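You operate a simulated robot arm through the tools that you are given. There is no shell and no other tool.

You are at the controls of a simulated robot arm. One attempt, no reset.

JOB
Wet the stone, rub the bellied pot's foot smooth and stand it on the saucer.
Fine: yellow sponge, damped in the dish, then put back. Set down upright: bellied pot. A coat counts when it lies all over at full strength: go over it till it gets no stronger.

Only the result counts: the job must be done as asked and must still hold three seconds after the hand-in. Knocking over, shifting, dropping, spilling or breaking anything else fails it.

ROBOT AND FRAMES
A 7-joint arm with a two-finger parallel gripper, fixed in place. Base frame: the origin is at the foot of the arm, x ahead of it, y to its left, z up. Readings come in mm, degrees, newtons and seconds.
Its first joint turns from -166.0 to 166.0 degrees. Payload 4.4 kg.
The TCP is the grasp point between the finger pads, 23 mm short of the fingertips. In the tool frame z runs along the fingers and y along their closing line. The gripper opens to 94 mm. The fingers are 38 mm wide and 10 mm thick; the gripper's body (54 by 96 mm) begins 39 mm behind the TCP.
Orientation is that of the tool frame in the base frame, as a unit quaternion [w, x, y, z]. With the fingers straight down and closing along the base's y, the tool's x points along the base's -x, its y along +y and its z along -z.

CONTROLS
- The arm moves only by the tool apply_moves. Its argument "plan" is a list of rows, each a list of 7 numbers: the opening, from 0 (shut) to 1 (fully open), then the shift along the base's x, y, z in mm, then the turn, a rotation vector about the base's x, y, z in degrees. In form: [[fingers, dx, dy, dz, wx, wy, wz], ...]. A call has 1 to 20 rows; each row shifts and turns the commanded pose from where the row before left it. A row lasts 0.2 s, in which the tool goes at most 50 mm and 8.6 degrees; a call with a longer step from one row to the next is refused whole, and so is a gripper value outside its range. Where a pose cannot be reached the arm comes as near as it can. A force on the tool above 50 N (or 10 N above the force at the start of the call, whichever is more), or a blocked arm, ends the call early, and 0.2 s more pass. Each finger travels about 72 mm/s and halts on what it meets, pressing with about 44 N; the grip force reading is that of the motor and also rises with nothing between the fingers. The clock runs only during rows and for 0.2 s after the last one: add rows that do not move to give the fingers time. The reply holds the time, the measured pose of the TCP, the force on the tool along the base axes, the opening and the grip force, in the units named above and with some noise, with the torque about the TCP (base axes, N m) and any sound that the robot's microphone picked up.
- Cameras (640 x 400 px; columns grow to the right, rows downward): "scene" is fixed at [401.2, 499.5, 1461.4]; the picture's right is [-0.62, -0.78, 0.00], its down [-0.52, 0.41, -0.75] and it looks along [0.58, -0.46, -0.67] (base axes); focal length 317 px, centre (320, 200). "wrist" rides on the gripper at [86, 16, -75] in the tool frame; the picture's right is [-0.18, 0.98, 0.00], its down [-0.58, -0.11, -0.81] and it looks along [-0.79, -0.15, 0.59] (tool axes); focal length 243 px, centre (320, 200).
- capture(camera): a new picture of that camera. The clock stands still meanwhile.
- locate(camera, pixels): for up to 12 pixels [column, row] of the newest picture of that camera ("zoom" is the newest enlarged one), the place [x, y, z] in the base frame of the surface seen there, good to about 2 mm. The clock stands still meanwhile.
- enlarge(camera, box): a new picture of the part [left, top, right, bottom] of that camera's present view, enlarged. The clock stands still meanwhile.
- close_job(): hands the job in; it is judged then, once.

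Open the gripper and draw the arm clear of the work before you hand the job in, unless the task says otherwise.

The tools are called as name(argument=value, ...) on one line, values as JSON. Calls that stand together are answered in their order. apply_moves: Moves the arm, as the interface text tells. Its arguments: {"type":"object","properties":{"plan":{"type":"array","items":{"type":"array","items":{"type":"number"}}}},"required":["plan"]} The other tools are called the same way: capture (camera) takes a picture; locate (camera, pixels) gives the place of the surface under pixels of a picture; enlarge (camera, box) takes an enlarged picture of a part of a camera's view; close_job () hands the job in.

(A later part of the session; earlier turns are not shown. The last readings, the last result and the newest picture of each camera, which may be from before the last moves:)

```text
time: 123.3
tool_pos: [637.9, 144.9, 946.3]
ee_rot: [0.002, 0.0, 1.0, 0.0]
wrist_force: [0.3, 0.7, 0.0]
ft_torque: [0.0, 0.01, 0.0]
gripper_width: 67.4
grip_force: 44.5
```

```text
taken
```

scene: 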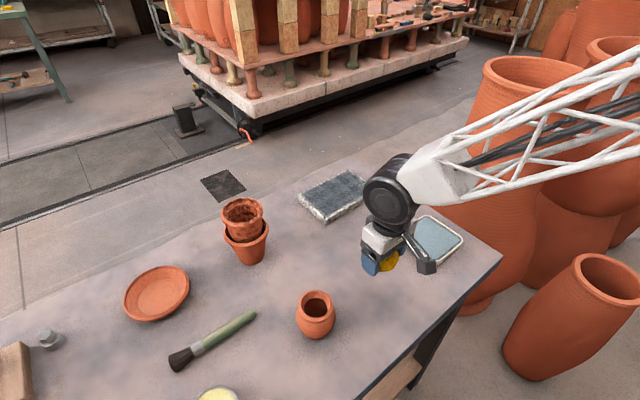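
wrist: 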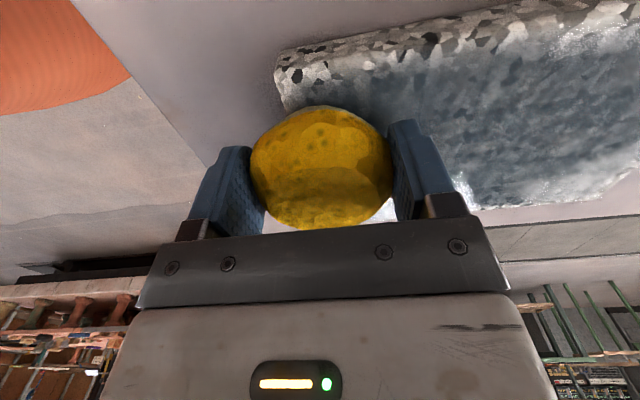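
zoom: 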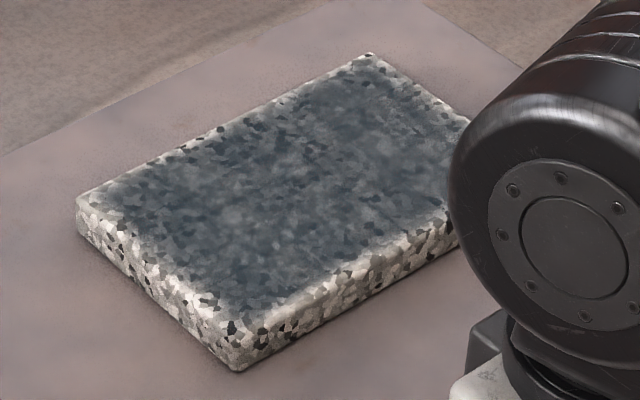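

The stone looks identical to the earlier view, so the coat is saturated. I lower the sponge at its home spot, first to z≈881.

apply_moves(plan=[[0, -1, -0.5, -20, 0, 0, 0], [0, 0, 0, -25, 0, 0, 0], [0, 0, 0, -14, 0, 0, 0], [0, 0, 0, -5, 0, 0, 0], [0, 0, 0, -2, 0, 0, 0], [0, 0, 0, 0, 0, 0, 0]])

apply_moves(plan=[[0, 0, 0, -1, 0, 0, 0], [0, 0, 0, 0, 0, 0, 0]])

apply_moves(plan=[[0, 0, 0, -1, 0, 0, 0], [0, 0, 0, 0, 0, 0, 0]])

```text
time: 124.7
tool_pos: [636.1, 144.4, 881.6]
ee_rot: [0.003, -0.001, 1.0, 0.001]
wrist_force: [0.1, 0.3, 0.0]
ft_torque: [0.0, -0.01, 0.01]
gripper_width: 67.4
grip_force: 44.0
```

```text
time: 125.3
tool_pos: [636.7, 145.6, 878.9]
ee_rot: [0.003, 0.001, 1.0, -0.001]
wrist_force: [0.7, -0.2, -0.6]
ft_torque: [-0.01, 0.01, 0.03]
gripper_width: 67.4
grip_force: 43.4
```

```text
time: 125.9
tool_pos: [636.1, 145.6, 879.4]
ee_rot: [0.003, 0.0, 1.0, -0.001]
wrist_force: [-0.3, 0.2, -0.4]
ft_torque: [-0.03, 0.03, 0.01]
gripper_width: 67.1
grip_force: 44.2
```

No contact yet around z 879; I continue down in 0.7 mm steps.

apply_moves(plan=[[0, 0, 0, -0.7, 0, 0, 0], [0, 0, 0, 0, 0, 0, 0]])

apply_moves(plan=[[0, 0, 0, -0.7, 0, 0, 0], [0, 0, 0, 0, 0, 0, 0]])

apply_moves(plan=[[0, 0, 0, -0.5, 0, 0, 0], [0, 0, 0, 0, 0, 0, 0]])

```text
time: 126.5
tool_pos: [636.1, 145.7, 879.2]
ee_rot: [0.002, 0.0, 1.0, 0.0]
wrist_force: [0.2, 0.1, 0.3]
ft_torque: [0.02, -0.02, 0.01]
gripper_width: 67.0
grip_force: 44.1
```

```text
time: 127.1
tool_pos: [636.1, 144.9, 877.6]
ee_rot: [0.003, 0.0, 1.0, 0.0]
wrist_force: [0.4, 0.4, -0.2]
ft_torque: [0.01, 0.03, 0.04]
gripper_width: 67.2
grip_force: 44.0
```

```text
time: 127.7
tool_pos: [636.4, 143.7, 878.4]
ee_rot: [0.003, 0.0, 1.0, 0.001]
wrist_force: [0.2, 0.1, 0.0]
ft_torque: [-0.01, -0.01, 0.0]
gripper_width: 67.4
grip_force: 43.3
```

Still free near z 877.7; a few more 0.6 mm steps follow.

apply_moves(plan=[[0, 0, 0, -0.6, 0, 0, 0], [0, 0, 0, 0, 0, 0, 0]])

apply_moves(plan=[[0, 0, 0, -0.6, 0, 0, 0], [0, 0, 0, 0, 0, 0, 0]])

```text
time: 128.3
tool_pos: [637.5, 143.3, 877.8]
ee_rot: [0.002, 0.0, 1.0, 0.0]
wrist_force: [-1.5, 1.0, 4.0]
ft_torque: [-0.03, -0.02, -0.03]
gripper_width: 67.4
grip_force: 44.3
```

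```text
time: 128.9
tool_pos: [636.4, 145.1, 878.3]
ee_rot: [0.004, 0.0, 1.0, 0.0]
wrist_force: [-0.4, -0.3, 11.0]
ft_torque: [-0.12, -0.06, 0.0]
gripper_width: 67.4
grip_force: 44.2
```

The sponge rests on the table (11 N). I ease up 0.6 mm, open fully and lift straight up well clear.

apply_moves(plan=[[0, 0, 0, 0.6, 0, 0, 0], [0.85, 0, 0, 0, 0, 0, 0], [1, 0, 0, 0, 0, 0, 0], [1, 0, 0, 0, 0, 0, 0], [1, 0, 0, 10, 0, 0, 0], [1, 0, 0, 30, 0, 0, 0], [1, 0, 0, 45, 0, 0, 0], [1, 0, 0, 45, 0, 0, 0], [1, 0, 0, 45, 0, 0, 0], [1, 0, 0, 0, 0, 0, 0]])

capture(camera="wrist")

capture(camera="scene")

```text
time: 131.1
tool_pos: [635.5, 145.5, 1052.4]
ee_rot: [0.002, 0.0, 1.0, 0.0]
wrist_force: [-0.5, -0.6, -0.8]
ft_torque: [0.0, 0.03, 0.01]
gripper_width: 94.0
grip_force: 0.0
```

```text
taken
```

wrist: 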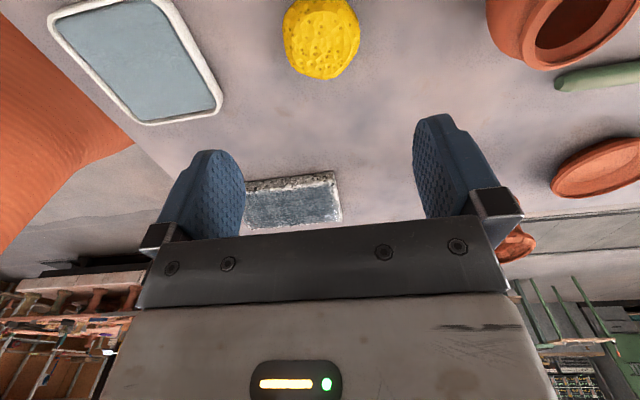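

```text
taken
```

scene: 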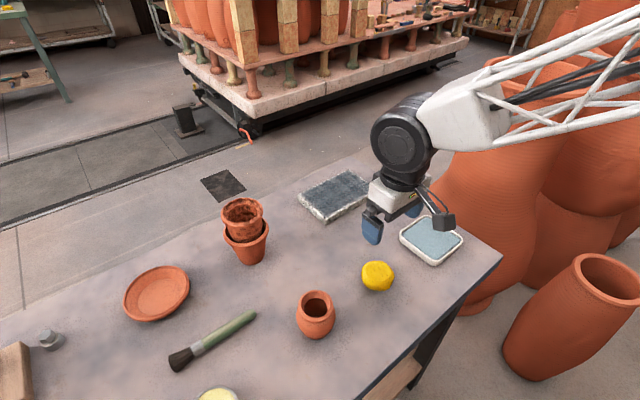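

The sponge is back on its spot, now at scene (377,276) versus (380,276) at the start. I measure its place precisely and view the pot more closely for the next grasp.

locate(camera="wrist", pixels=[[322, 40], [283, 35], [361, 40], [322, 80], [322, 5], [300, 65], [345, 70], [525, 20], [560, 35], [600, 170], [490, 30], [575, 75]])

enlarge(camera="scene", box=[270, 250, 410, 350])

```text
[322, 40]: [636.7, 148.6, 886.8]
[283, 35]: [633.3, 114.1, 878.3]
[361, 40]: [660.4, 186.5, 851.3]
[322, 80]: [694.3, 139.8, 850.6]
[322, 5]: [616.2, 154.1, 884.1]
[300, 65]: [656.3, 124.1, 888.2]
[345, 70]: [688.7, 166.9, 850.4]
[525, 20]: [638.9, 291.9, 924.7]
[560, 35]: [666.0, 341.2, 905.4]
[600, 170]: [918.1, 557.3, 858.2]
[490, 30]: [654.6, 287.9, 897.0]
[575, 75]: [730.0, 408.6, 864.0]
```

```text
4.00 times, centred on (340, 300) of scene
```

zoom: 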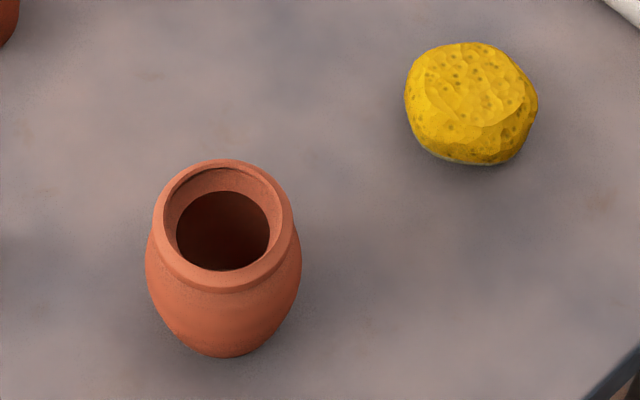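

The sponge is within about 4 mm of its original place. Now I measure the pot's profile from this zoom: rim, belly sides and foot.

locate(camera="zoom", pixels=[[225, 162], [157, 215], [291, 225], [225, 290], [150, 255], [150, 285], [165, 320], [300, 255], [298, 285], [285, 315], [225, 320], [225, 353]])

locate(camera="zoom", pixels=[[195, 345], [255, 348], [180, 335], [270, 335], [225, 362], [225, 305], [225, 335], [190, 300], [260, 300], [225, 345], [160, 300], [292, 300]])

locate(camera="scene", pixels=[[254, 314], [225, 332], [200, 346], [170, 362], [183, 357], [245, 260], [243, 200], [157, 293], [157, 270], [126, 300], [188, 285], [155, 312]])

```text
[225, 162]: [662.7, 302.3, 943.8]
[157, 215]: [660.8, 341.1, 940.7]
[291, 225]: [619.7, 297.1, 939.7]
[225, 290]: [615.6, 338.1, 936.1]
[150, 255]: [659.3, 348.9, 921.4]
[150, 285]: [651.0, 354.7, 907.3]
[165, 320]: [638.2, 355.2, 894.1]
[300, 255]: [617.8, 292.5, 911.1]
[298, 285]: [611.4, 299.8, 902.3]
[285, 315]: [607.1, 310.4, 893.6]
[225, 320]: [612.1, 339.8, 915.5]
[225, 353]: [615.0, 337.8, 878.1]
```

```text
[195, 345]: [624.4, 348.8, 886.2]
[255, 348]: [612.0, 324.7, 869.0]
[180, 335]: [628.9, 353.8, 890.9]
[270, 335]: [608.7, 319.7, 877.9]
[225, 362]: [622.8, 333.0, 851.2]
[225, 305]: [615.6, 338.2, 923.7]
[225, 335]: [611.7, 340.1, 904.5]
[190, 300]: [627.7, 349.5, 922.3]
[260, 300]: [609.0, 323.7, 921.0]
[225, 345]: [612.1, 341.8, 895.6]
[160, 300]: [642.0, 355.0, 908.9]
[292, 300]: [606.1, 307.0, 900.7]
```

```text
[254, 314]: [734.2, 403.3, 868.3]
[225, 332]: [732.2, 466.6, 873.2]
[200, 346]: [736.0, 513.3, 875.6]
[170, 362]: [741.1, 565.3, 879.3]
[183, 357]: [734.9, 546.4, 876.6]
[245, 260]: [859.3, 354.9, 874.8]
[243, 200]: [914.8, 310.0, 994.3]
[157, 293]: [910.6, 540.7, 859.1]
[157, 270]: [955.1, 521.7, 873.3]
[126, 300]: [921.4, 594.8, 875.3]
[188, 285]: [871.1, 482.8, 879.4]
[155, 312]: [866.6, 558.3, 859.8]
```

The pot axis is at about (640,320), belly radius 36 widest near z 900, foot radius ~22, rim z 942. The saucer (centre ≈(899,538)) is too far for a straight-down tool, so I tilt the tool 45° outward here and will test reach above the saucer first.

apply_moves(plan=[[1, 0, 5, 5, 0, -7.5, 0], [1, 0, 5, 5, 0, -7.5, 0], [1, 0, 5, 5, 0, -7.5, 0], [1, 0, 5, 5, 0, -7.5, 0], [1, 0, 5, 5, 0, -7.5, 0], [1, 0, 5, 5, 0, -7.5, 0], [1, 0, 0, 0, 0, 0, 0], [1, 0, 0, 0, 0, 0, 0]])

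capture(camera="scene")

capture(camera="wrist")

```text
time: 132.9
tool_pos: [636.9, 175.8, 1082.7]
ee_rot: [0.386, 0.0, 0.923, -0.001]
wrist_force: [0.2, 0.5, -0.2]
ft_torque: [0.05, -0.02, 0.01]
gripper_width: 94.0
grip_force: 0.1
```

```text
taken
```

scene: 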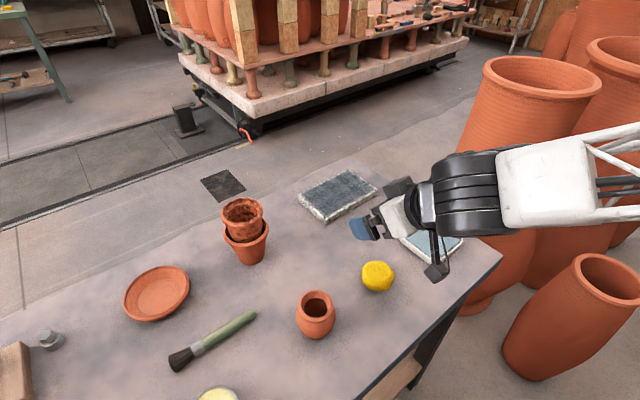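

```text
taken
```

wrist: 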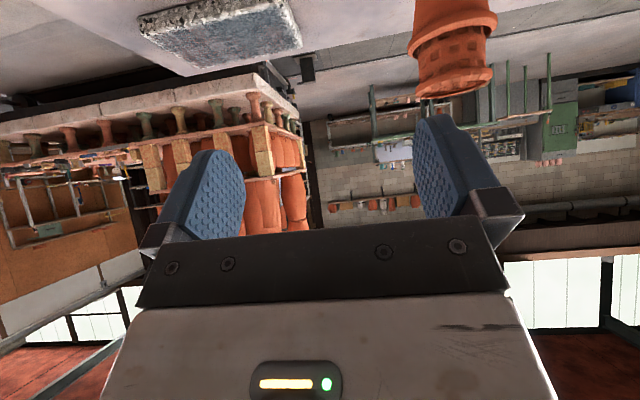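

The tool is tilted 45° as intended. I sweep at height 1080 to y≈537, then out over the saucer to test reach.

apply_moves(plan=[[1, 0, 30, 0, 0, 0, 0], [1, 0, 42, 0, 0, 0, 0], [1, 0, 42, 0, 0, 0, 0], [1, 0, 42, 0, 0, 0, 0], [1, 0, 42, 0, 0, 0, 0], [1, 0, 42, 0, 0, 0, 0], [1, 0, 42, 0, 0, 0, 0], [1, 0, 42, 0, 0, 0, 0], [1, 0, 36, 0, 0, 0, 0], [1, 30, 0, 0, 0, 0, 0], [1, 40, 0, 0, 0, 0, 0], [1, 40, 0, 0, 0, 0, 0], [1, 40, 0, 0, 0, 0, 0], [1, 40, 0, 0, 0, 0, 0], [1, 40, 0, 0, 0, 0, 0], [1, 22, 0, 0, 0, 0, 0], [1, 0, 0, 0, 0, 0, 0], [1, 0, 0, 0, 0, 0, 0]])

capture(camera="scene")

capture(camera="wrist")

```text
time: 136.7
tool_pos: [889.3, 535.6, 1083.6]
ee_rot: [0.385, 0.001, 0.923, 0.0]
wrist_force: [-0.1, -0.3, 0.3]
ft_torque: [0.03, -0.02, -0.02]
gripper_width: 94.2
grip_force: 0.0
```

```text
taken
```

scene: 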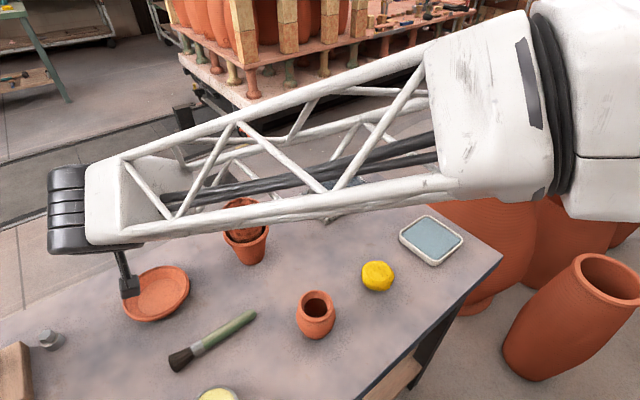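

```text
taken
```

wrist: 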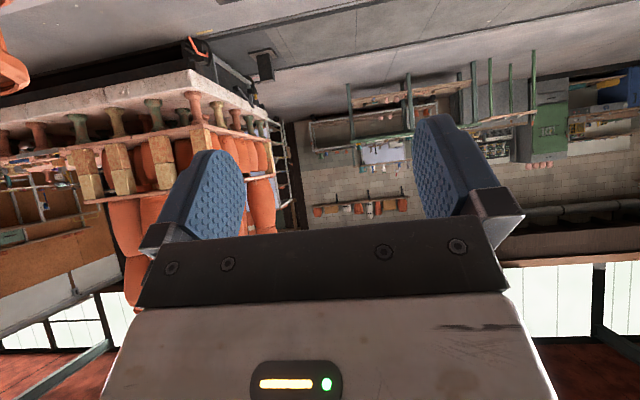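

The pose above the saucer is reached (889,536,1084). I test lowering to z≈930 here, which keeps the open fingers above the saucer rim at 880.

apply_moves(plan=[[1, 0, 0, -30, 0, 0, 0], [1, 0, 0, -40, 0, 0, 0], [1, 0, 0, -40, 0, 0, 0], [1, 0, 0, -30, 0, 0, 0], [1, 0, 0, -12, 0, 0, 0], [1, 0, 0, 0, 0, 0, 0], [1, 0, 0, 0, 0, 0, 0]])

capture(camera="scene")

capture(camera="wrist")

```text
time: 138.3
tool_pos: [890.3, 534.1, 930.4]
ee_rot: [0.385, 0.001, 0.923, 0.0]
wrist_force: [0.5, -0.1, 0.1]
ft_torque: [0.02, -0.01, -0.02]
gripper_width: 94.1
grip_force: 0.0
```

```text
taken
```

scene: 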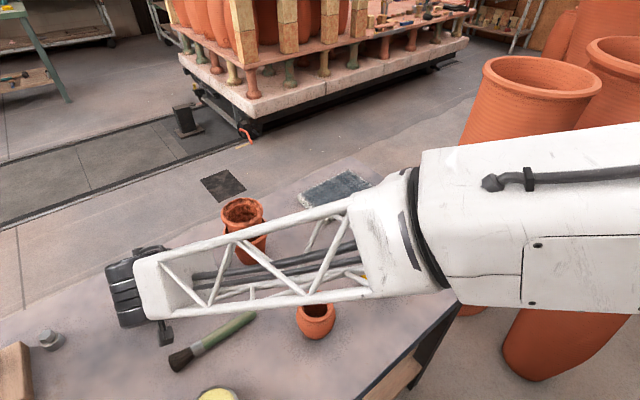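

```text
taken
```

wrist: 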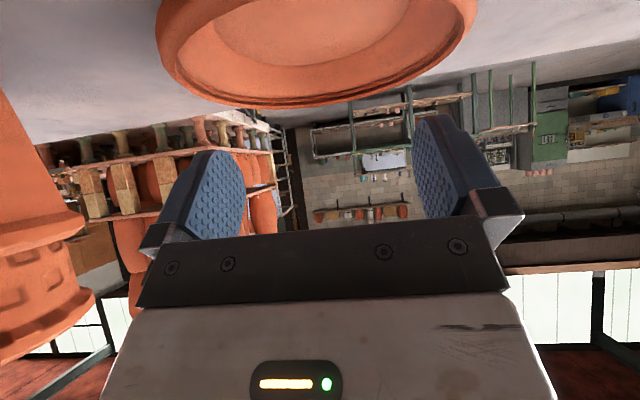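

Reach at z 930 over the saucer is fine. From this close wrist view I measure the saucer's rim and floor, and check how low the forearm hangs.

locate(camera="wrist", pixels=[[162, 50], [472, 30], [250, 103], [320, 105], [400, 88], [320, 30], [280, 15], [360, 15], [320, 62], [220, 25], [420, 20], [200, 88]])

locate(camera="scene", pixels=[[250, 305], [300, 300], [360, 295], [180, 315], [430, 285], [230, 230], [340, 195], [316, 320], [130, 325], [165, 340]])

```text
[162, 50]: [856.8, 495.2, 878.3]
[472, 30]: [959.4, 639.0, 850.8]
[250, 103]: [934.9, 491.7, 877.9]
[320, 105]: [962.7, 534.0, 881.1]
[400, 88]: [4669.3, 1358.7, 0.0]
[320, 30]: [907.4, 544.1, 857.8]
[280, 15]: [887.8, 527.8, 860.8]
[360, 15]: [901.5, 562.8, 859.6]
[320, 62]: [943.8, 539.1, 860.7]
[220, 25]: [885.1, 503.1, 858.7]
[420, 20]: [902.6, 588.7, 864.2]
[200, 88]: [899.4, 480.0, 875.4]
```

```text
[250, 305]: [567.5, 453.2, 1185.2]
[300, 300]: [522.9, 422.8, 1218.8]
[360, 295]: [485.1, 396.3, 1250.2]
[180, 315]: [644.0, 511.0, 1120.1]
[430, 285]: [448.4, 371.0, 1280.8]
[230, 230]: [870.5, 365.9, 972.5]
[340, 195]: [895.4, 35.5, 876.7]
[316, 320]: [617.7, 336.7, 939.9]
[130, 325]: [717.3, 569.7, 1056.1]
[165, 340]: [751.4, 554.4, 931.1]
```

Saucer centre is about (901,538), floor z≈860, rim z≈879; the forearm stays well above everything. I raise, retract, and go to a standoff up and behind the pot at (528,320,1010).

apply_moves(plan=[[1, 0, 0, 30, 0, 0, 0], [1, 0, 0, 40, 0, 0, 0], [1, 0, 0, 40, 0, 0, 0], [1, -20, 0, 30, 0, 0, 0], [1, -40, 0, 0, 0, 0, 0], [1, -42, 0, 0, 0, 0, 0], [1, -42, 0, 0, 0, 0, 0], [1, -42, 0, 0, 0, 0, 0], [1, -35, -30, 0, 0, 0, 0], [1, -33, -32, 0, 0, 0, 0], [1, -33, -32, 0, 0, 0, 0], [1, -33, -32, 0, 0, 0, 0], [1, -33, -32, 0, 0, 0, 0], [1, -9, -32, -20, 0, 0, 0], [1, 0, -25, -30, 0, 0, 0], [1, 0, 0, -10, 0, 0, 0], [1, 0, 0, 0, 0, 0, 0], [1, 0, 0, 0, 0, 0, 0]])

capture(camera="wrist")

capture(camera="scene")

```text
time: 142.1
tool_pos: [526.3, 320.4, 1010.9]
ee_rot: [0.386, 0.001, 0.922, -0.001]
wrist_force: [0.0, 0.0, 0.2]
ft_torque: [0.0, -0.01, 0.01]
gripper_width: 93.9
grip_force: 0.0
```

```text
taken
```

wrist: 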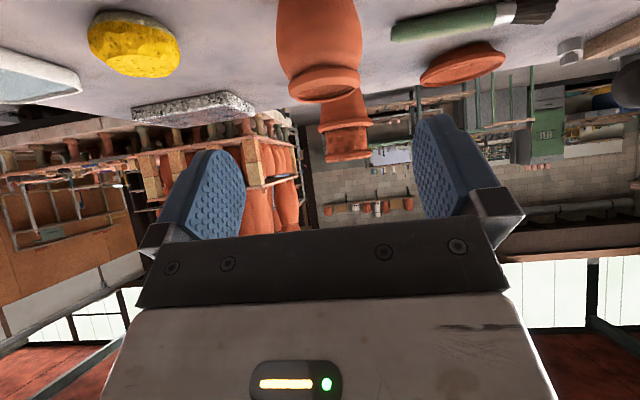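

```text
taken
```

scene: 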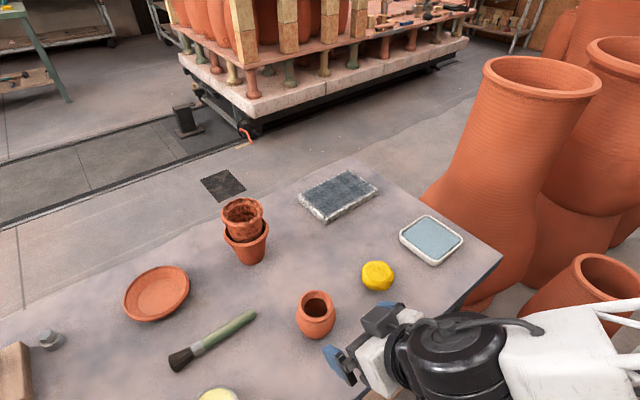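

The wrist view (upside down) shows the pot at (320,45) from the side. I enlarge and measure its side edges and rim.

enlarge(camera="wrist", box=[240, 0, 400, 110])

locate(camera="wrist", pixels=[[320, 10], [320, 40], [320, 65], [279, 30], [360, 30], [282, 10], [356, 10], [290, 82], [357, 72], [325, 98], [323, 78], [320, 25]])

```text
3.64 times, centred on (320, 55) of wrist
```

zoom: 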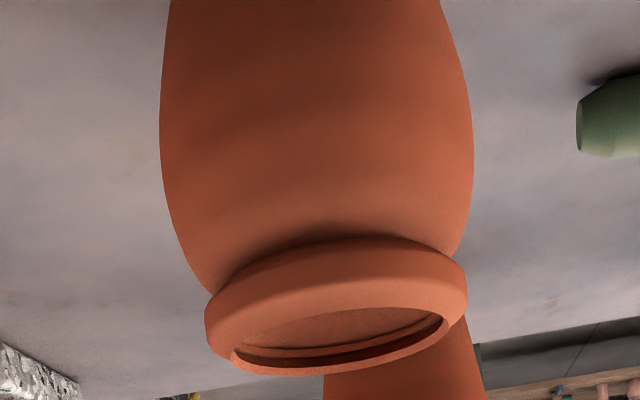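

```text
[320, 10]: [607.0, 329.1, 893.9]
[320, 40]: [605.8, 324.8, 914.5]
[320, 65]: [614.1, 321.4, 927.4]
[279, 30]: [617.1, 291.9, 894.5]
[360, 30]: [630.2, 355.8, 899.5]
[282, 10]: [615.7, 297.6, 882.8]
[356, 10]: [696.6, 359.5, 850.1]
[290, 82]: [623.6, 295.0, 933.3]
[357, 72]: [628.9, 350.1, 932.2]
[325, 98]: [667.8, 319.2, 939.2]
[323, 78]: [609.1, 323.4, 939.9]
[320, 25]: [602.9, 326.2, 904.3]
```

The pot axis (640,320) is confirmed, belly radius ~37. I approach diagonally along the tool axis to (628,320,910) with the fingers open.

apply_moves(plan=[[1, 20, 0, -20, 0, 0, 0], [1, 22, 0, -22, 0, 0, 0], [1, 22, 0, -22, 0, 0, 0], [1, 18, 0, -18, 0, 0, 0], [1, 12, 0, -12, 0, 0, 0], [1, 7, 0, -6, 0, 0, 0], [1, 0, 0, 0, 0, 0, 0], [1, 0, 0, 0, 0, 0, 0]])

capture(camera="wrist")

enlarge(camera="scene", box=[260, 240, 420, 370])

```text
time: 143.9
tool_pos: [627.4, 319.3, 910.1]
ee_rot: [0.385, 0.0, 0.923, 0.0]
wrist_force: [0.5, 0.5, -0.1]
ft_torque: [0.02, 0.04, 0.01]
gripper_width: 94.0
grip_force: 0.0
```

```text
taken
```

wrist: 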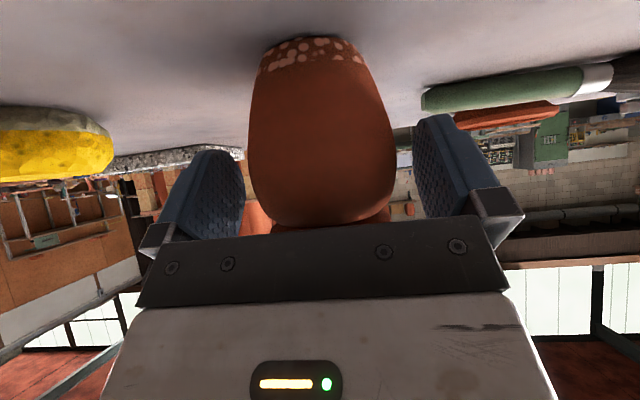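

```text
3.08 times, centred on (340, 305) of scene
```

zoom: 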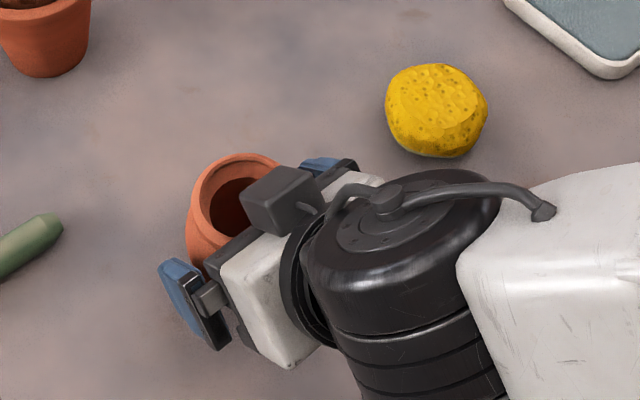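

The wrist view shows the foot's rough, speckled band at (310,50) and the fingers straddling the belly with room both sides. I check the clearance of the dark box on the gripper near the pot's rim before closing.

locate(camera="zoom", pixels=[[265, 225], [245, 205], [280, 170], [300, 230], [250, 165], [230, 160], [215, 265], [320, 165], [240, 235], [195, 240], [180, 280], [285, 215]])

enlarge(camera="wrist", box=[220, 20, 440, 240])

```text
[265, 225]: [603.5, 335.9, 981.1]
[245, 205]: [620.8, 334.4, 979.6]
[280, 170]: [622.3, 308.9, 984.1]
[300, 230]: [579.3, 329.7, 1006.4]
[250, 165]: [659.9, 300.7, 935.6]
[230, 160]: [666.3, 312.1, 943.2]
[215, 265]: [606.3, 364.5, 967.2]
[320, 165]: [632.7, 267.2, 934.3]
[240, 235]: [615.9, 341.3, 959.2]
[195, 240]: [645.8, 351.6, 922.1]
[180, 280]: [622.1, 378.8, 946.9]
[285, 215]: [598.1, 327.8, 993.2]
```

```text
1.82 times, centred on (330, 130) of wrist
```

zoom: 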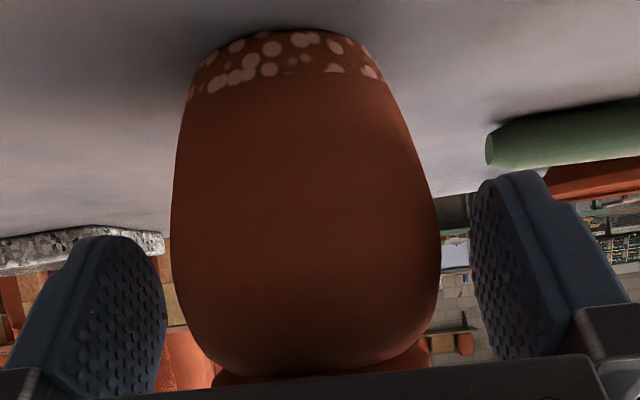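

The box is at z≈980, well above the rim. The foot shows a light-spotted rough band. I close the fingers on the belly.

apply_moves(plan=[[0.85, 0, 0.5, 0, 0, 0, 0], [0, 0, 0, 0, 0, 0, 0], [0, 0, 0, 0, 0, 0, 0], [0, 0, 0, 0, 0, 0, 0], [0, 0, 0, 0, 0, 0, 0]])

capture(camera="wrist")

```text
time: 145.1
tool_pos: [627.5, 320.1, 909.4]
ee_rot: [0.385, 0.0, 0.923, 0.0]
wrist_force: [0.4, 0.1, -0.3]
ft_torque: [-0.02, 0.01, -0.02]
gripper_width: 72.9
grip_force: 44.1
```

```text
taken
```

wrist: 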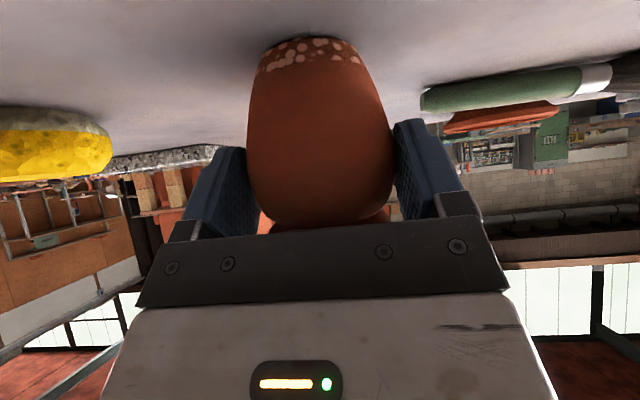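

The belly is held at 72.9 mm with 44 N. I lift slowly a few centimetres and check that the pot stays upright and does not slip.

apply_moves(plan=[[0, 0, 0, 3, 0, 0, 0], [0, 0, 0, 5, 0, 0, 0], [0, 0, 0, 8, 0, 0, 0], [0, 0, 0, 10, 0, 0, 0], [0, 0, 0, 10, 0, 0, 0], [0, 0, 0, 0, 0, 0, 0]])

capture(camera="wrist")

enlarge(camera="scene", box=[260, 240, 420, 370])

```text
time: 146.5
tool_pos: [629.3, 321.1, 945.5]
ee_rot: [0.386, 0.001, 0.923, -0.001]
wrist_force: [0.4, 0.9, -2.4]
ft_torque: [0.0, 0.04, -0.02]
gripper_width: 72.8
grip_force: 43.9
```

```text
taken
```

wrist: 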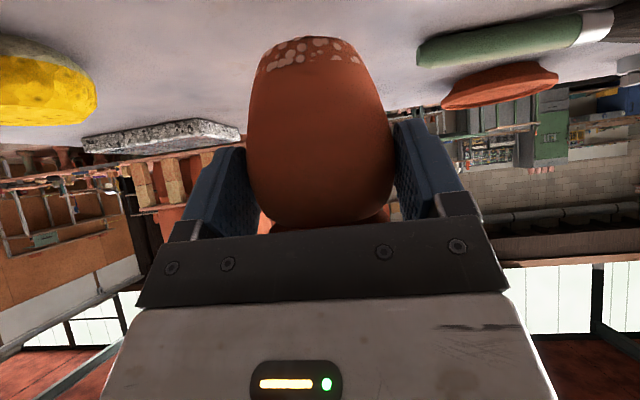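

```text
3.08 times, centred on (340, 305) of scene
```

zoom: 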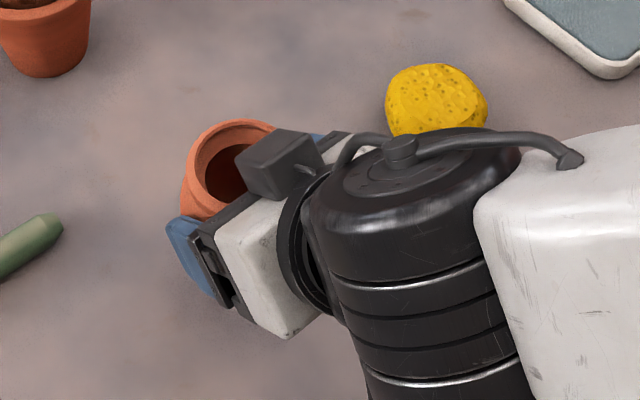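

The pot is held firmly (weight ~2.4 N) and unchanged in the view. I raise to z≈1000 and carry it over toward the stone's centre.

apply_moves(plan=[[0, 0, 0, 20, 0, 0, 0], [0, 0, 0, 30, 0, 0, 0], [0, 0, -20, 5, 0, 0, 0], [0, 5, -35, 0, 0, 0, 0], [0, 15, -38, 0, 0, 0, 0], [0, 20, -38, 0, 0, 0, 0], [0, 25, -38, 0, 0, 0, 0], [0, 25, -38, 0, 0, 0, 0], [0, 25, -35, 0, 0, 0, 0], [0, 30, -25, 0, 0, 0, 0], [0, 35, -15, 0, 0, 0, 0], [0, 35, -8, 0, 0, 0, 0], [0, 30, 0, 0, 0, 0, 0], [0, 15, 0, 0, 0, 0, 0], [0, 3, 0, 0, 0, 0, 0], [0, 0, 0, 0, 0, 0, 0], [0, 0, 0, 0, 0, 0, 0]])

capture(camera="wrist")

enlarge(camera="scene", box=[270, 80, 430, 230])

```text
time: 150.1
tool_pos: [890.4, 30.5, 1000.6]
ee_rot: [0.385, 0.0, 0.923, 0.0]
wrist_force: [-0.8, 0.9, -1.7]
ft_torque: [-0.02, 0.02, 0.0]
gripper_width: 72.7
grip_force: 44.3
```

```text
taken
```

wrist: 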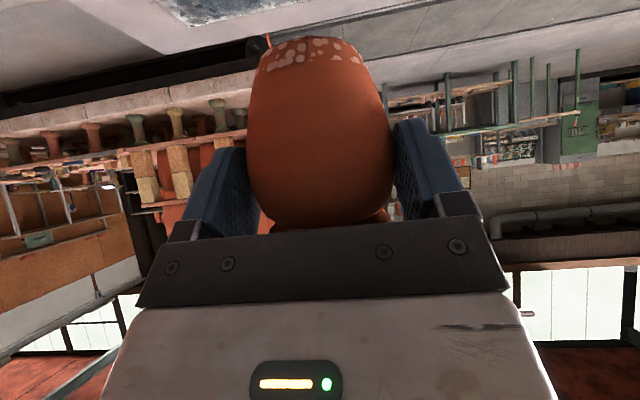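

```text
2.67 times, centred on (350, 155) of scene
```

zoom: 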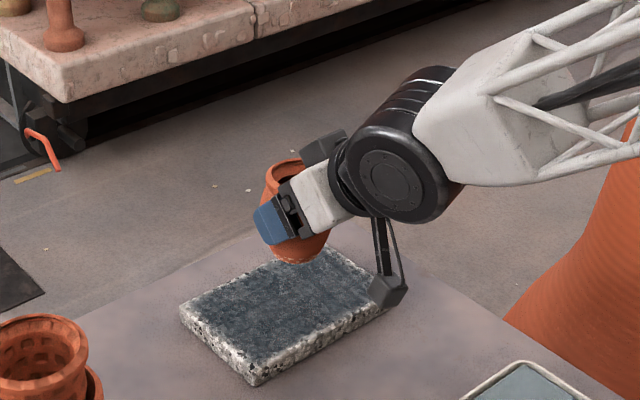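

The pot hangs upright above the stone's centre. I lower to z≈940 and then in small steps to contact, expected near 934.5.

apply_moves(plan=[[0, 2, 0, -20, 0, 0, 0], [0, 0, 0, -22, 0, 0, 0], [0, 0, 0, -12, 0, 0, 0], [0, 0, 0, -5, 0, 0, 0], [0, 0, 0, -2, 0, 0, 0], [0, 0, 0, 0, 0, 0, 0]])

apply_moves(plan=[[0, 0, 0, -1, 0, 0, 0], [0, 0, 0, 0, 0, 0, 0]])

apply_moves(plan=[[0, 0, 0, -1, 0, 0, 0], [0, 0, 0, 0, 0, 0, 0]])

```text
time: 151.5
tool_pos: [892.8, 30.8, 940.4]
ee_rot: [0.386, 0.001, 0.923, 0.0]
wrist_force: [0.4, -0.8, -2.0]
ft_torque: [0.01, 0.04, 0.01]
gripper_width: 72.8
grip_force: 44.1
```

```text
time: 152.1
tool_pos: [893.2, 31.1, 939.6]
ee_rot: [0.385, 0.0, 0.923, 0.0]
wrist_force: [-0.4, 0.0, -1.6]
ft_torque: [-0.03, 0.03, 0.0]
gripper_width: 72.4
grip_force: 44.0
```

```text
time: 152.7
tool_pos: [892.5, 30.4, 937.8]
ee_rot: [0.385, -0.001, 0.923, 0.001]
wrist_force: [0.5, 0.1, -1.7]
ft_torque: [-0.02, 0.03, 0.02]
gripper_width: 72.8
grip_force: 44.0
```

No contact yet at z 937.8 (only the pot's weight on the tool). I go on in 0.8 mm steps.

apply_moves(plan=[[0, 0, 0, -0.8, 0, 0, 0], [0, 0, 0, 0, 0, 0, 0]])

apply_moves(plan=[[0, 0, 0, -0.8, 0, 0, 0], [0, 0, 0, 0, 0, 0, 0]])

apply_moves(plan=[[0, 0, 0, -0.7, 0, 0, 0], [0, 0, 0, 0, 0, 0, 0]])

```text
time: 153.3
tool_pos: [892.9, 30.6, 937.9]
ee_rot: [0.386, 0.0, 0.923, 0.0]
wrist_force: [-0.4, -0.9, -1.5]
ft_torque: [0.02, 0.05, -0.01]
gripper_width: 72.6
grip_force: 43.4
```

```text
time: 153.9
tool_pos: [893.2, 30.1, 936.6]
ee_rot: [0.385, 0.0, 0.923, 0.0]
wrist_force: [0.1, 0.3, -3.2]
ft_torque: [0.0, -0.01, 0.0]
gripper_width: 72.7
grip_force: 44.3
```

```text
time: 154.5
tool_pos: [892.5, 30.5, 936.5]
ee_rot: [0.385, 0.0, 0.923, 0.0]
wrist_force: [-0.9, 0.2, -2.1]
ft_torque: [-0.02, 0.02, -0.01]
gripper_width: 72.8
grip_force: 44.3
```

Still free at about z 936; I continue in 0.7 mm steps.

apply_moves(plan=[[0, 0, 0, -0.7, 0, 0, 0], [0, 0, 0, 0, 0, 0, 0]])

apply_moves(plan=[[0, 0, 0, -0.7, 0, 0, 0], [0, 0, 0, 0, 0, 0, 0]])

apply_moves(plan=[[0, 0, 0, -0.6, 0, 0, 0], [0, 0, 0, 0, 0, 0, 0]])

```text
time: 155.1
tool_pos: [893.3, 30.6, 935.1]
ee_rot: [0.385, 0.0, 0.923, 0.0]
wrist_force: [0.4, -0.2, -2.1]
ft_torque: [-0.01, 0.04, -0.01]
gripper_width: 72.7
grip_force: 44.0
```

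```text
time: 155.7
tool_pos: [892.6, 30.1, 934.0]
ee_rot: [0.384, 0.0, 0.923, 0.001]
wrist_force: [0.0, 0.4, -3.0]
ft_torque: [-0.01, 0.05, 0.0]
gripper_width: 72.8
grip_force: 44.4
```

```text
time: 156.3
tool_pos: [892.5, 30.6, 934.3]
ee_rot: [0.386, 0.001, 0.923, 0.0]
wrist_force: [-0.2, -0.3, -2.7]
ft_torque: [0.01, 0.0, -0.02]
gripper_width: 72.3
grip_force: 44.7
```

Still free at z≈934; contact should be very near. I step 0.5 mm at a time.

apply_moves(plan=[[0, 0, 0, -0.5, 0, 0, 0], [0, 0, 0, 0, 0, 0, 0]])

apply_moves(plan=[[0, 0, 0, -0.5, 0, 0, 0], [0, 0, 0, 0, 0, 0, 0]])

apply_moves(plan=[[0, 0, 0, -0.5, 0, 0, 0], [0, 0, 0, 0, 0, 0, 0]])

```text
time: 156.9
tool_pos: [891.8, 30.6, 933.4]
ee_rot: [0.385, 0.001, 0.923, 0.0]
wrist_force: [0.2, -0.3, 2.2]
ft_torque: [-0.07, -0.09, 0.0]
gripper_width: 72.7
grip_force: 44.1
```

```text
time: 157.5
tool_pos: [892.2, 30.3, 933.9]
ee_rot: [0.385, 0.001, 0.923, 0.0]
wrist_force: [0.4, 2.2, 8.9]
ft_torque: [0.03, -0.05, 0.02]
gripper_width: 72.7
grip_force: 44.4
```

```text
time: 158.1
tool_pos: [892.2, 30.4, 933.0]
ee_rot: [0.386, 0.001, 0.923, -0.001]
wrist_force: [-4.3, -1.4, 16.8]
ft_torque: [-0.14, 0.03, -0.01]
gripper_width: 72.6
grip_force: 44.0
```

The foot rests on the wet stone with about 17 N. I rub it along the closing direction (y), starting with short strokes.

apply_moves(plan=[[0, 0, 6, 0, 0, 0, 0], [0, 0, 12, 0, 0, 0, 0], [0, 0, 6, 0, 0, 0, 0], [0, 0, -12, 0, 0, 0, 0], [0, 0, -14, 0, 0, 0, 0], [0, 0, -14, 0, 0, 0, 0], [0, 0, -8, 0, 0, 0, 0], [0, 0, 12, 0, 0, 0, 0], [0, 0, 12, 0, 0, 0, 0], [0, 0, 0, 0, 0, 0, 0]])

capture(camera="wrist")

enlarge(camera="wrist", box=[220, 0, 440, 240])

enlarge(camera="scene", box=[270, 110, 430, 240])

```text
time: 160.3
tool_pos: [893.5, 28.4, 933.6]
ee_rot: [0.386, 0.001, 0.923, -0.001]
wrist_force: [0.2, -12.4, 23.9]
ft_torque: [-0.56, -0.33, -0.18]
gripper_width: 72.5
grip_force: 44.3
```

```text
taken
```

wrist: 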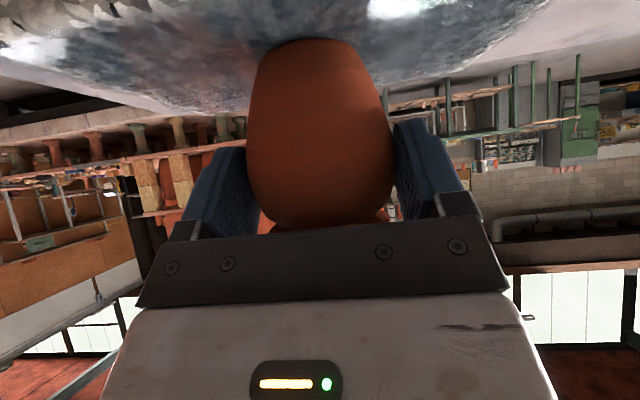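

```text
1.67 times, centred on (330, 120) of wrist
```

zoom: 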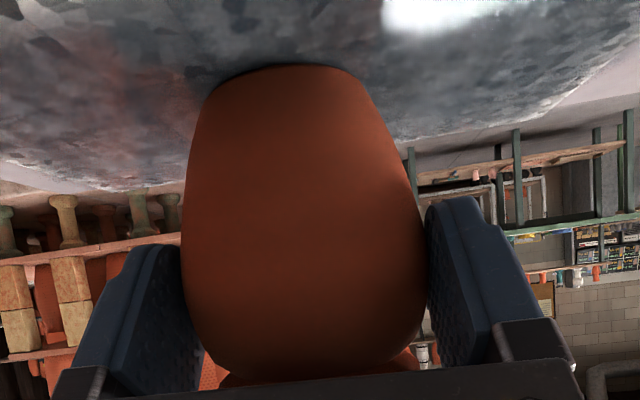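

```text
3.08 times, centred on (350, 175) of scene
```

zoom: 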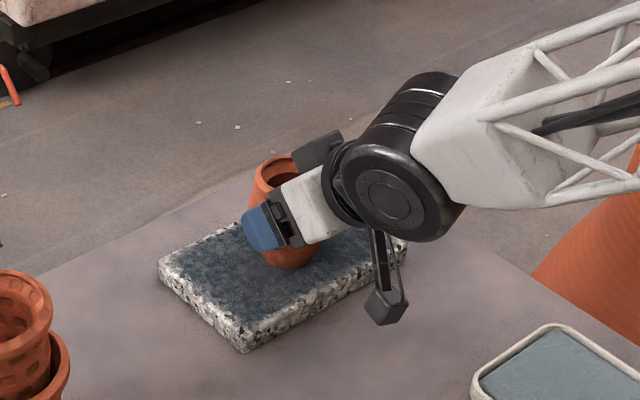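

The speckled rough band has vanished from the visible side of the foot after the first strokes. I ease 0.4 mm and keep rubbing with more strokes to be thorough.

apply_moves(plan=[[0, 0, 8, 0.4, 0, 0, 0], [0, 0, 14, 0, 0, 0, 0], [0, 0, 8, 0, 0, 0, 0], [0, 0, -12, 0, 0, 0, 0], [0, 0, -16, 0, 0, 0, 0], [0, 0, -16, 0, 0, 0, 0], [0, 0, -12, 0, 0, 0, 0], [0, 0, 12, 0, 0, 0, 0], [0, 0, 16, 0, 0, 0, 0], [0, 0, 16, 0, 0, 0, 0], [0, 0, 12, 0, 0, 0, 0], [0, 0, -12, 0, 0, 0, 0], [0, 0, -16, 0, 0, 0, 0], [0, 0, -16, 0, 0, 0, 0], [0, 0, -12, 0, 0, 0, 0], [0, 0, 12, 0, 0, 0, 0], [0, 0, 14, 0, 0, 0, 0], [0, 0, 0, 0, 0, 0, 0]])

enlarge(camera="wrist", box=[220, 0, 440, 240])

enlarge(camera="scene", box=[270, 110, 430, 240])

```text
time: 164.1
tool_pos: [892.6, 31.2, 933.2]
ee_rot: [0.385, 0.0, 0.923, 0.0]
wrist_force: [-0.1, -3.0, 2.9]
ft_torque: [-0.13, -0.14, -0.05]
gripper_width: 72.8
grip_force: 44.4
```

```text
1.67 times, centred on (330, 120) of wrist
```

zoom: 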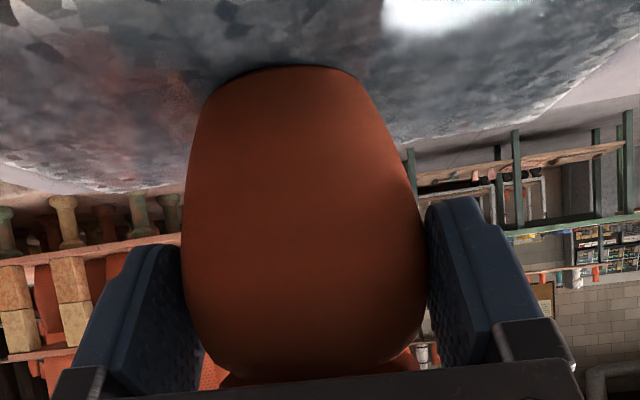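

```text
3.08 times, centred on (350, 175) of scene
```

zoom: 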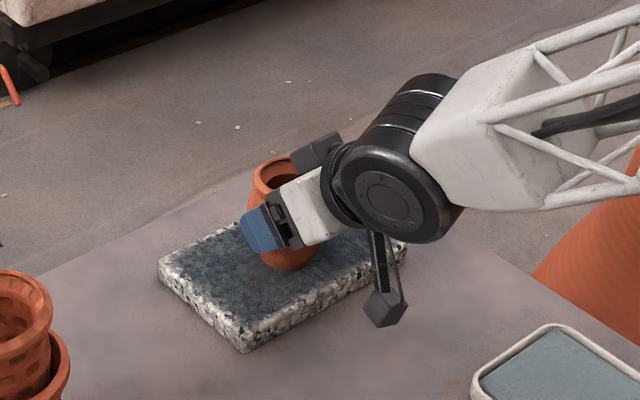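

The foot still shows no speckles, but force is down to 3 N. I press 0.6 mm more and do one more set of strokes.

apply_moves(plan=[[0, 0, 0, -0.6, 0, 0, 0], [0, 0, 0, 0, 0, 0, 0]])

apply_moves(plan=[[0, 0, 8, 0, 0, 0, 0], [0, 0, 14, 0, 0, 0, 0], [0, 0, 8, 0, 0, 0, 0], [0, 0, -12, 0, 0, 0, 0], [0, 0, -16, 0, 0, 0, 0], [0, 0, -16, 0, 0, 0, 0], [0, 0, -12, 0, 0, 0, 0], [0, 0, 12, 0, 0, 0, 0], [0, 0, 16, 0, 0, 0, 0], [0, 0, 16, 0, 0, 0, 0], [0, 0, 12, 0, 0, 0, 0], [0, 0, -12, 0, 0, 0, 0], [0, 0, -16, 0, 0, 0, 0], [0, 0, -16, 0, 0, 0, 0], [0, 0, -12, 0, 0, 0, 0], [0, 0, 12, 0, 0, 0, 0], [0, 0, 14, 0, 0, 0, 0], [0, 0, 0, 0, 0, 0, 0]])

enlarge(camera="wrist", box=[220, 0, 440, 240])

```text
time: 164.7
tool_pos: [891.8, 31.2, 932.0]
ee_rot: [0.386, 0.0, 0.923, 0.0]
wrist_force: [-4.4, 2.9, 11.3]
ft_torque: [0.14, 0.21, 0.0]
gripper_width: 72.9
grip_force: 43.9
```

```text
time: 168.5
tool_pos: [892.3, 30.5, 931.7]
ee_rot: [0.387, 0.0, 0.922, -0.001]
wrist_force: [2.0, -12.7, 22.4]
ft_torque: [-0.33, -0.53, -0.22]
gripper_width: 72.6
grip_force: 43.7
```

```text
1.67 times, centred on (330, 120) of wrist
```

zoom: 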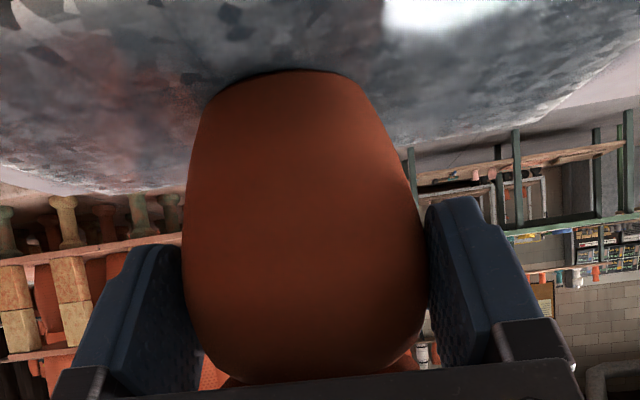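

The foot stays smooth, and the contact height drifted down 2 mm, so the pot crept slightly in the grip. Rubbing is ample now; I lift off gently and inspect the foot and stone.

apply_moves(plan=[[0, 0, 0, 1, 0, 0, 0], [0, 0, 0, 3, 0, 0, 0], [0, 0, 0, 10, 0, 0, 0], [0, 0, 0, 20, 0, 0, 0], [0, 0, 0, 25, 0, 0, 0], [0, 0, 0, 15, 0, 0, 0], [0, 0, 0, 0, 0, 0, 0]])

capture(camera="wrist")

enlarge(camera="scene", box=[270, 80, 430, 230])

enlarge(camera="wrist", box=[220, 0, 440, 240])

```text
time: 170.1
tool_pos: [892.9, 30.1, 1006.7]
ee_rot: [0.385, 0.001, 0.923, 0.0]
wrist_force: [0.1, -0.6, -2.0]
ft_torque: [0.0, 0.08, -0.01]
gripper_width: 72.7
grip_force: 43.7
```

```text
taken
```

wrist: 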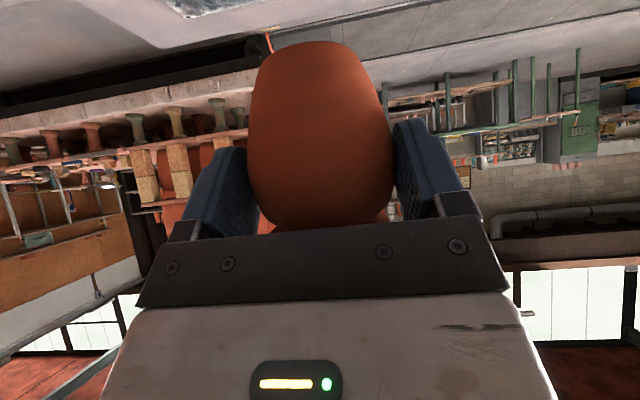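

```text
2.67 times, centred on (350, 155) of scene
```

zoom: 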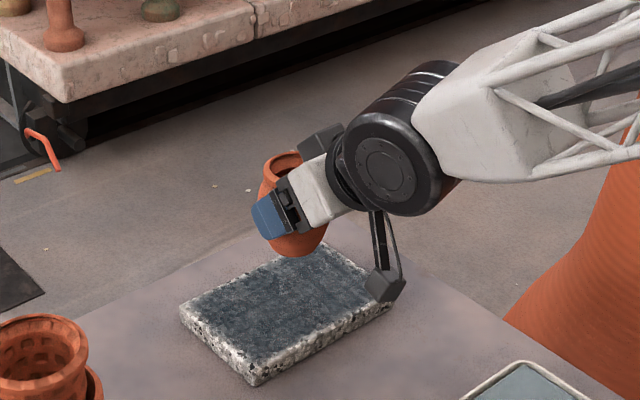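

```text
1.67 times, centred on (330, 120) of wrist
```

zoom: 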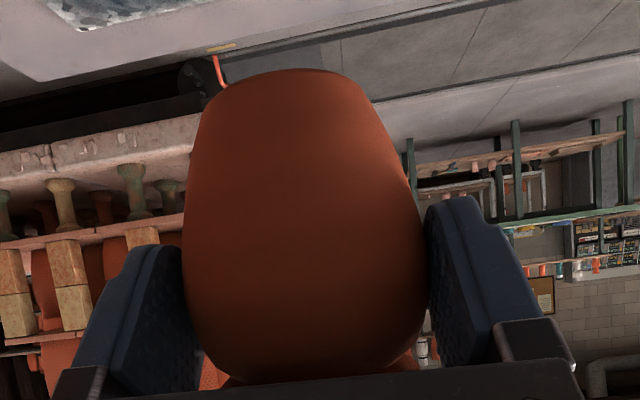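

The foot looks smooth all along, and the stone stays dark and in place. I check the pot's rim level and the stone corners.

locate(camera="zoom", pixels=[[268, 170], [285, 155], [297, 156], [263, 185], [275, 165], [184, 308], [256, 378], [322, 245], [388, 305], [295, 255], [262, 240], [325, 235]])

enlarge(camera="scene", box=[325, 125, 375, 185])

```text
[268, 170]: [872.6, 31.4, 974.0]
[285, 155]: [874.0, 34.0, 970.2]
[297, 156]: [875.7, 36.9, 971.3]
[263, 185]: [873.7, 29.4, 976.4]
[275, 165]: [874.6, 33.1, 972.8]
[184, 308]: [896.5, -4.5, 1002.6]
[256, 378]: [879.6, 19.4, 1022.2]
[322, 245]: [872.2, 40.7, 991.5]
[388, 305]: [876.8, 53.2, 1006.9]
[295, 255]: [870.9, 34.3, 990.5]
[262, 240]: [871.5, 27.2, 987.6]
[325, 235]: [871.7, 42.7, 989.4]
```

```text
6.67 times, centred on (350, 155) of scene
```

zoom: 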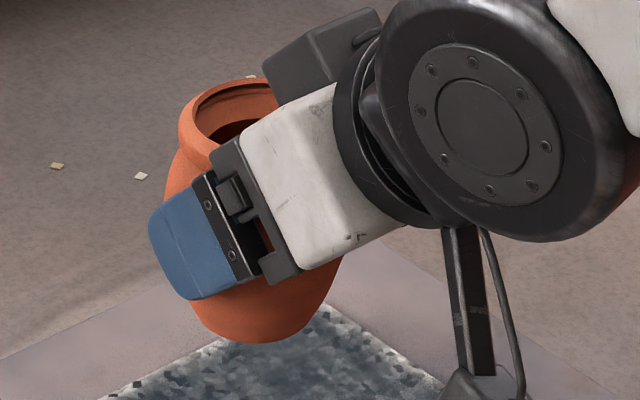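

The last zoom at that moment was the wrist one, so I repeat the measurement on this new scene zoom: rim points and the foot's lower edge.

locate(camera="zoom", pixels=[[186, 125], [192, 108], [215, 90], [245, 82], [270, 84], [195, 140], [240, 338], [270, 335], [215, 325], [295, 325], [315, 305], [200, 310]])

locate(camera="scene", pixels=[[301, 197], [327, 219], [377, 186], [350, 172]])

```text
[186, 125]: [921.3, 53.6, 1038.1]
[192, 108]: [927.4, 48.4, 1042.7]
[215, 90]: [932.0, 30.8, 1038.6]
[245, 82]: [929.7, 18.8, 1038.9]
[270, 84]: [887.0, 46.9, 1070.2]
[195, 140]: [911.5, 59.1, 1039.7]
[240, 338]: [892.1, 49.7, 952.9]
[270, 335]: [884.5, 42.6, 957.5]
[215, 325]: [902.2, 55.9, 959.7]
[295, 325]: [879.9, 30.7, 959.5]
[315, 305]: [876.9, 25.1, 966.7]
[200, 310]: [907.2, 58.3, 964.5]
```

```text
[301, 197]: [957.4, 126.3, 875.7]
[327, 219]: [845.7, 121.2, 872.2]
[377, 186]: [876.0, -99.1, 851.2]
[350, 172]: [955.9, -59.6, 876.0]
```

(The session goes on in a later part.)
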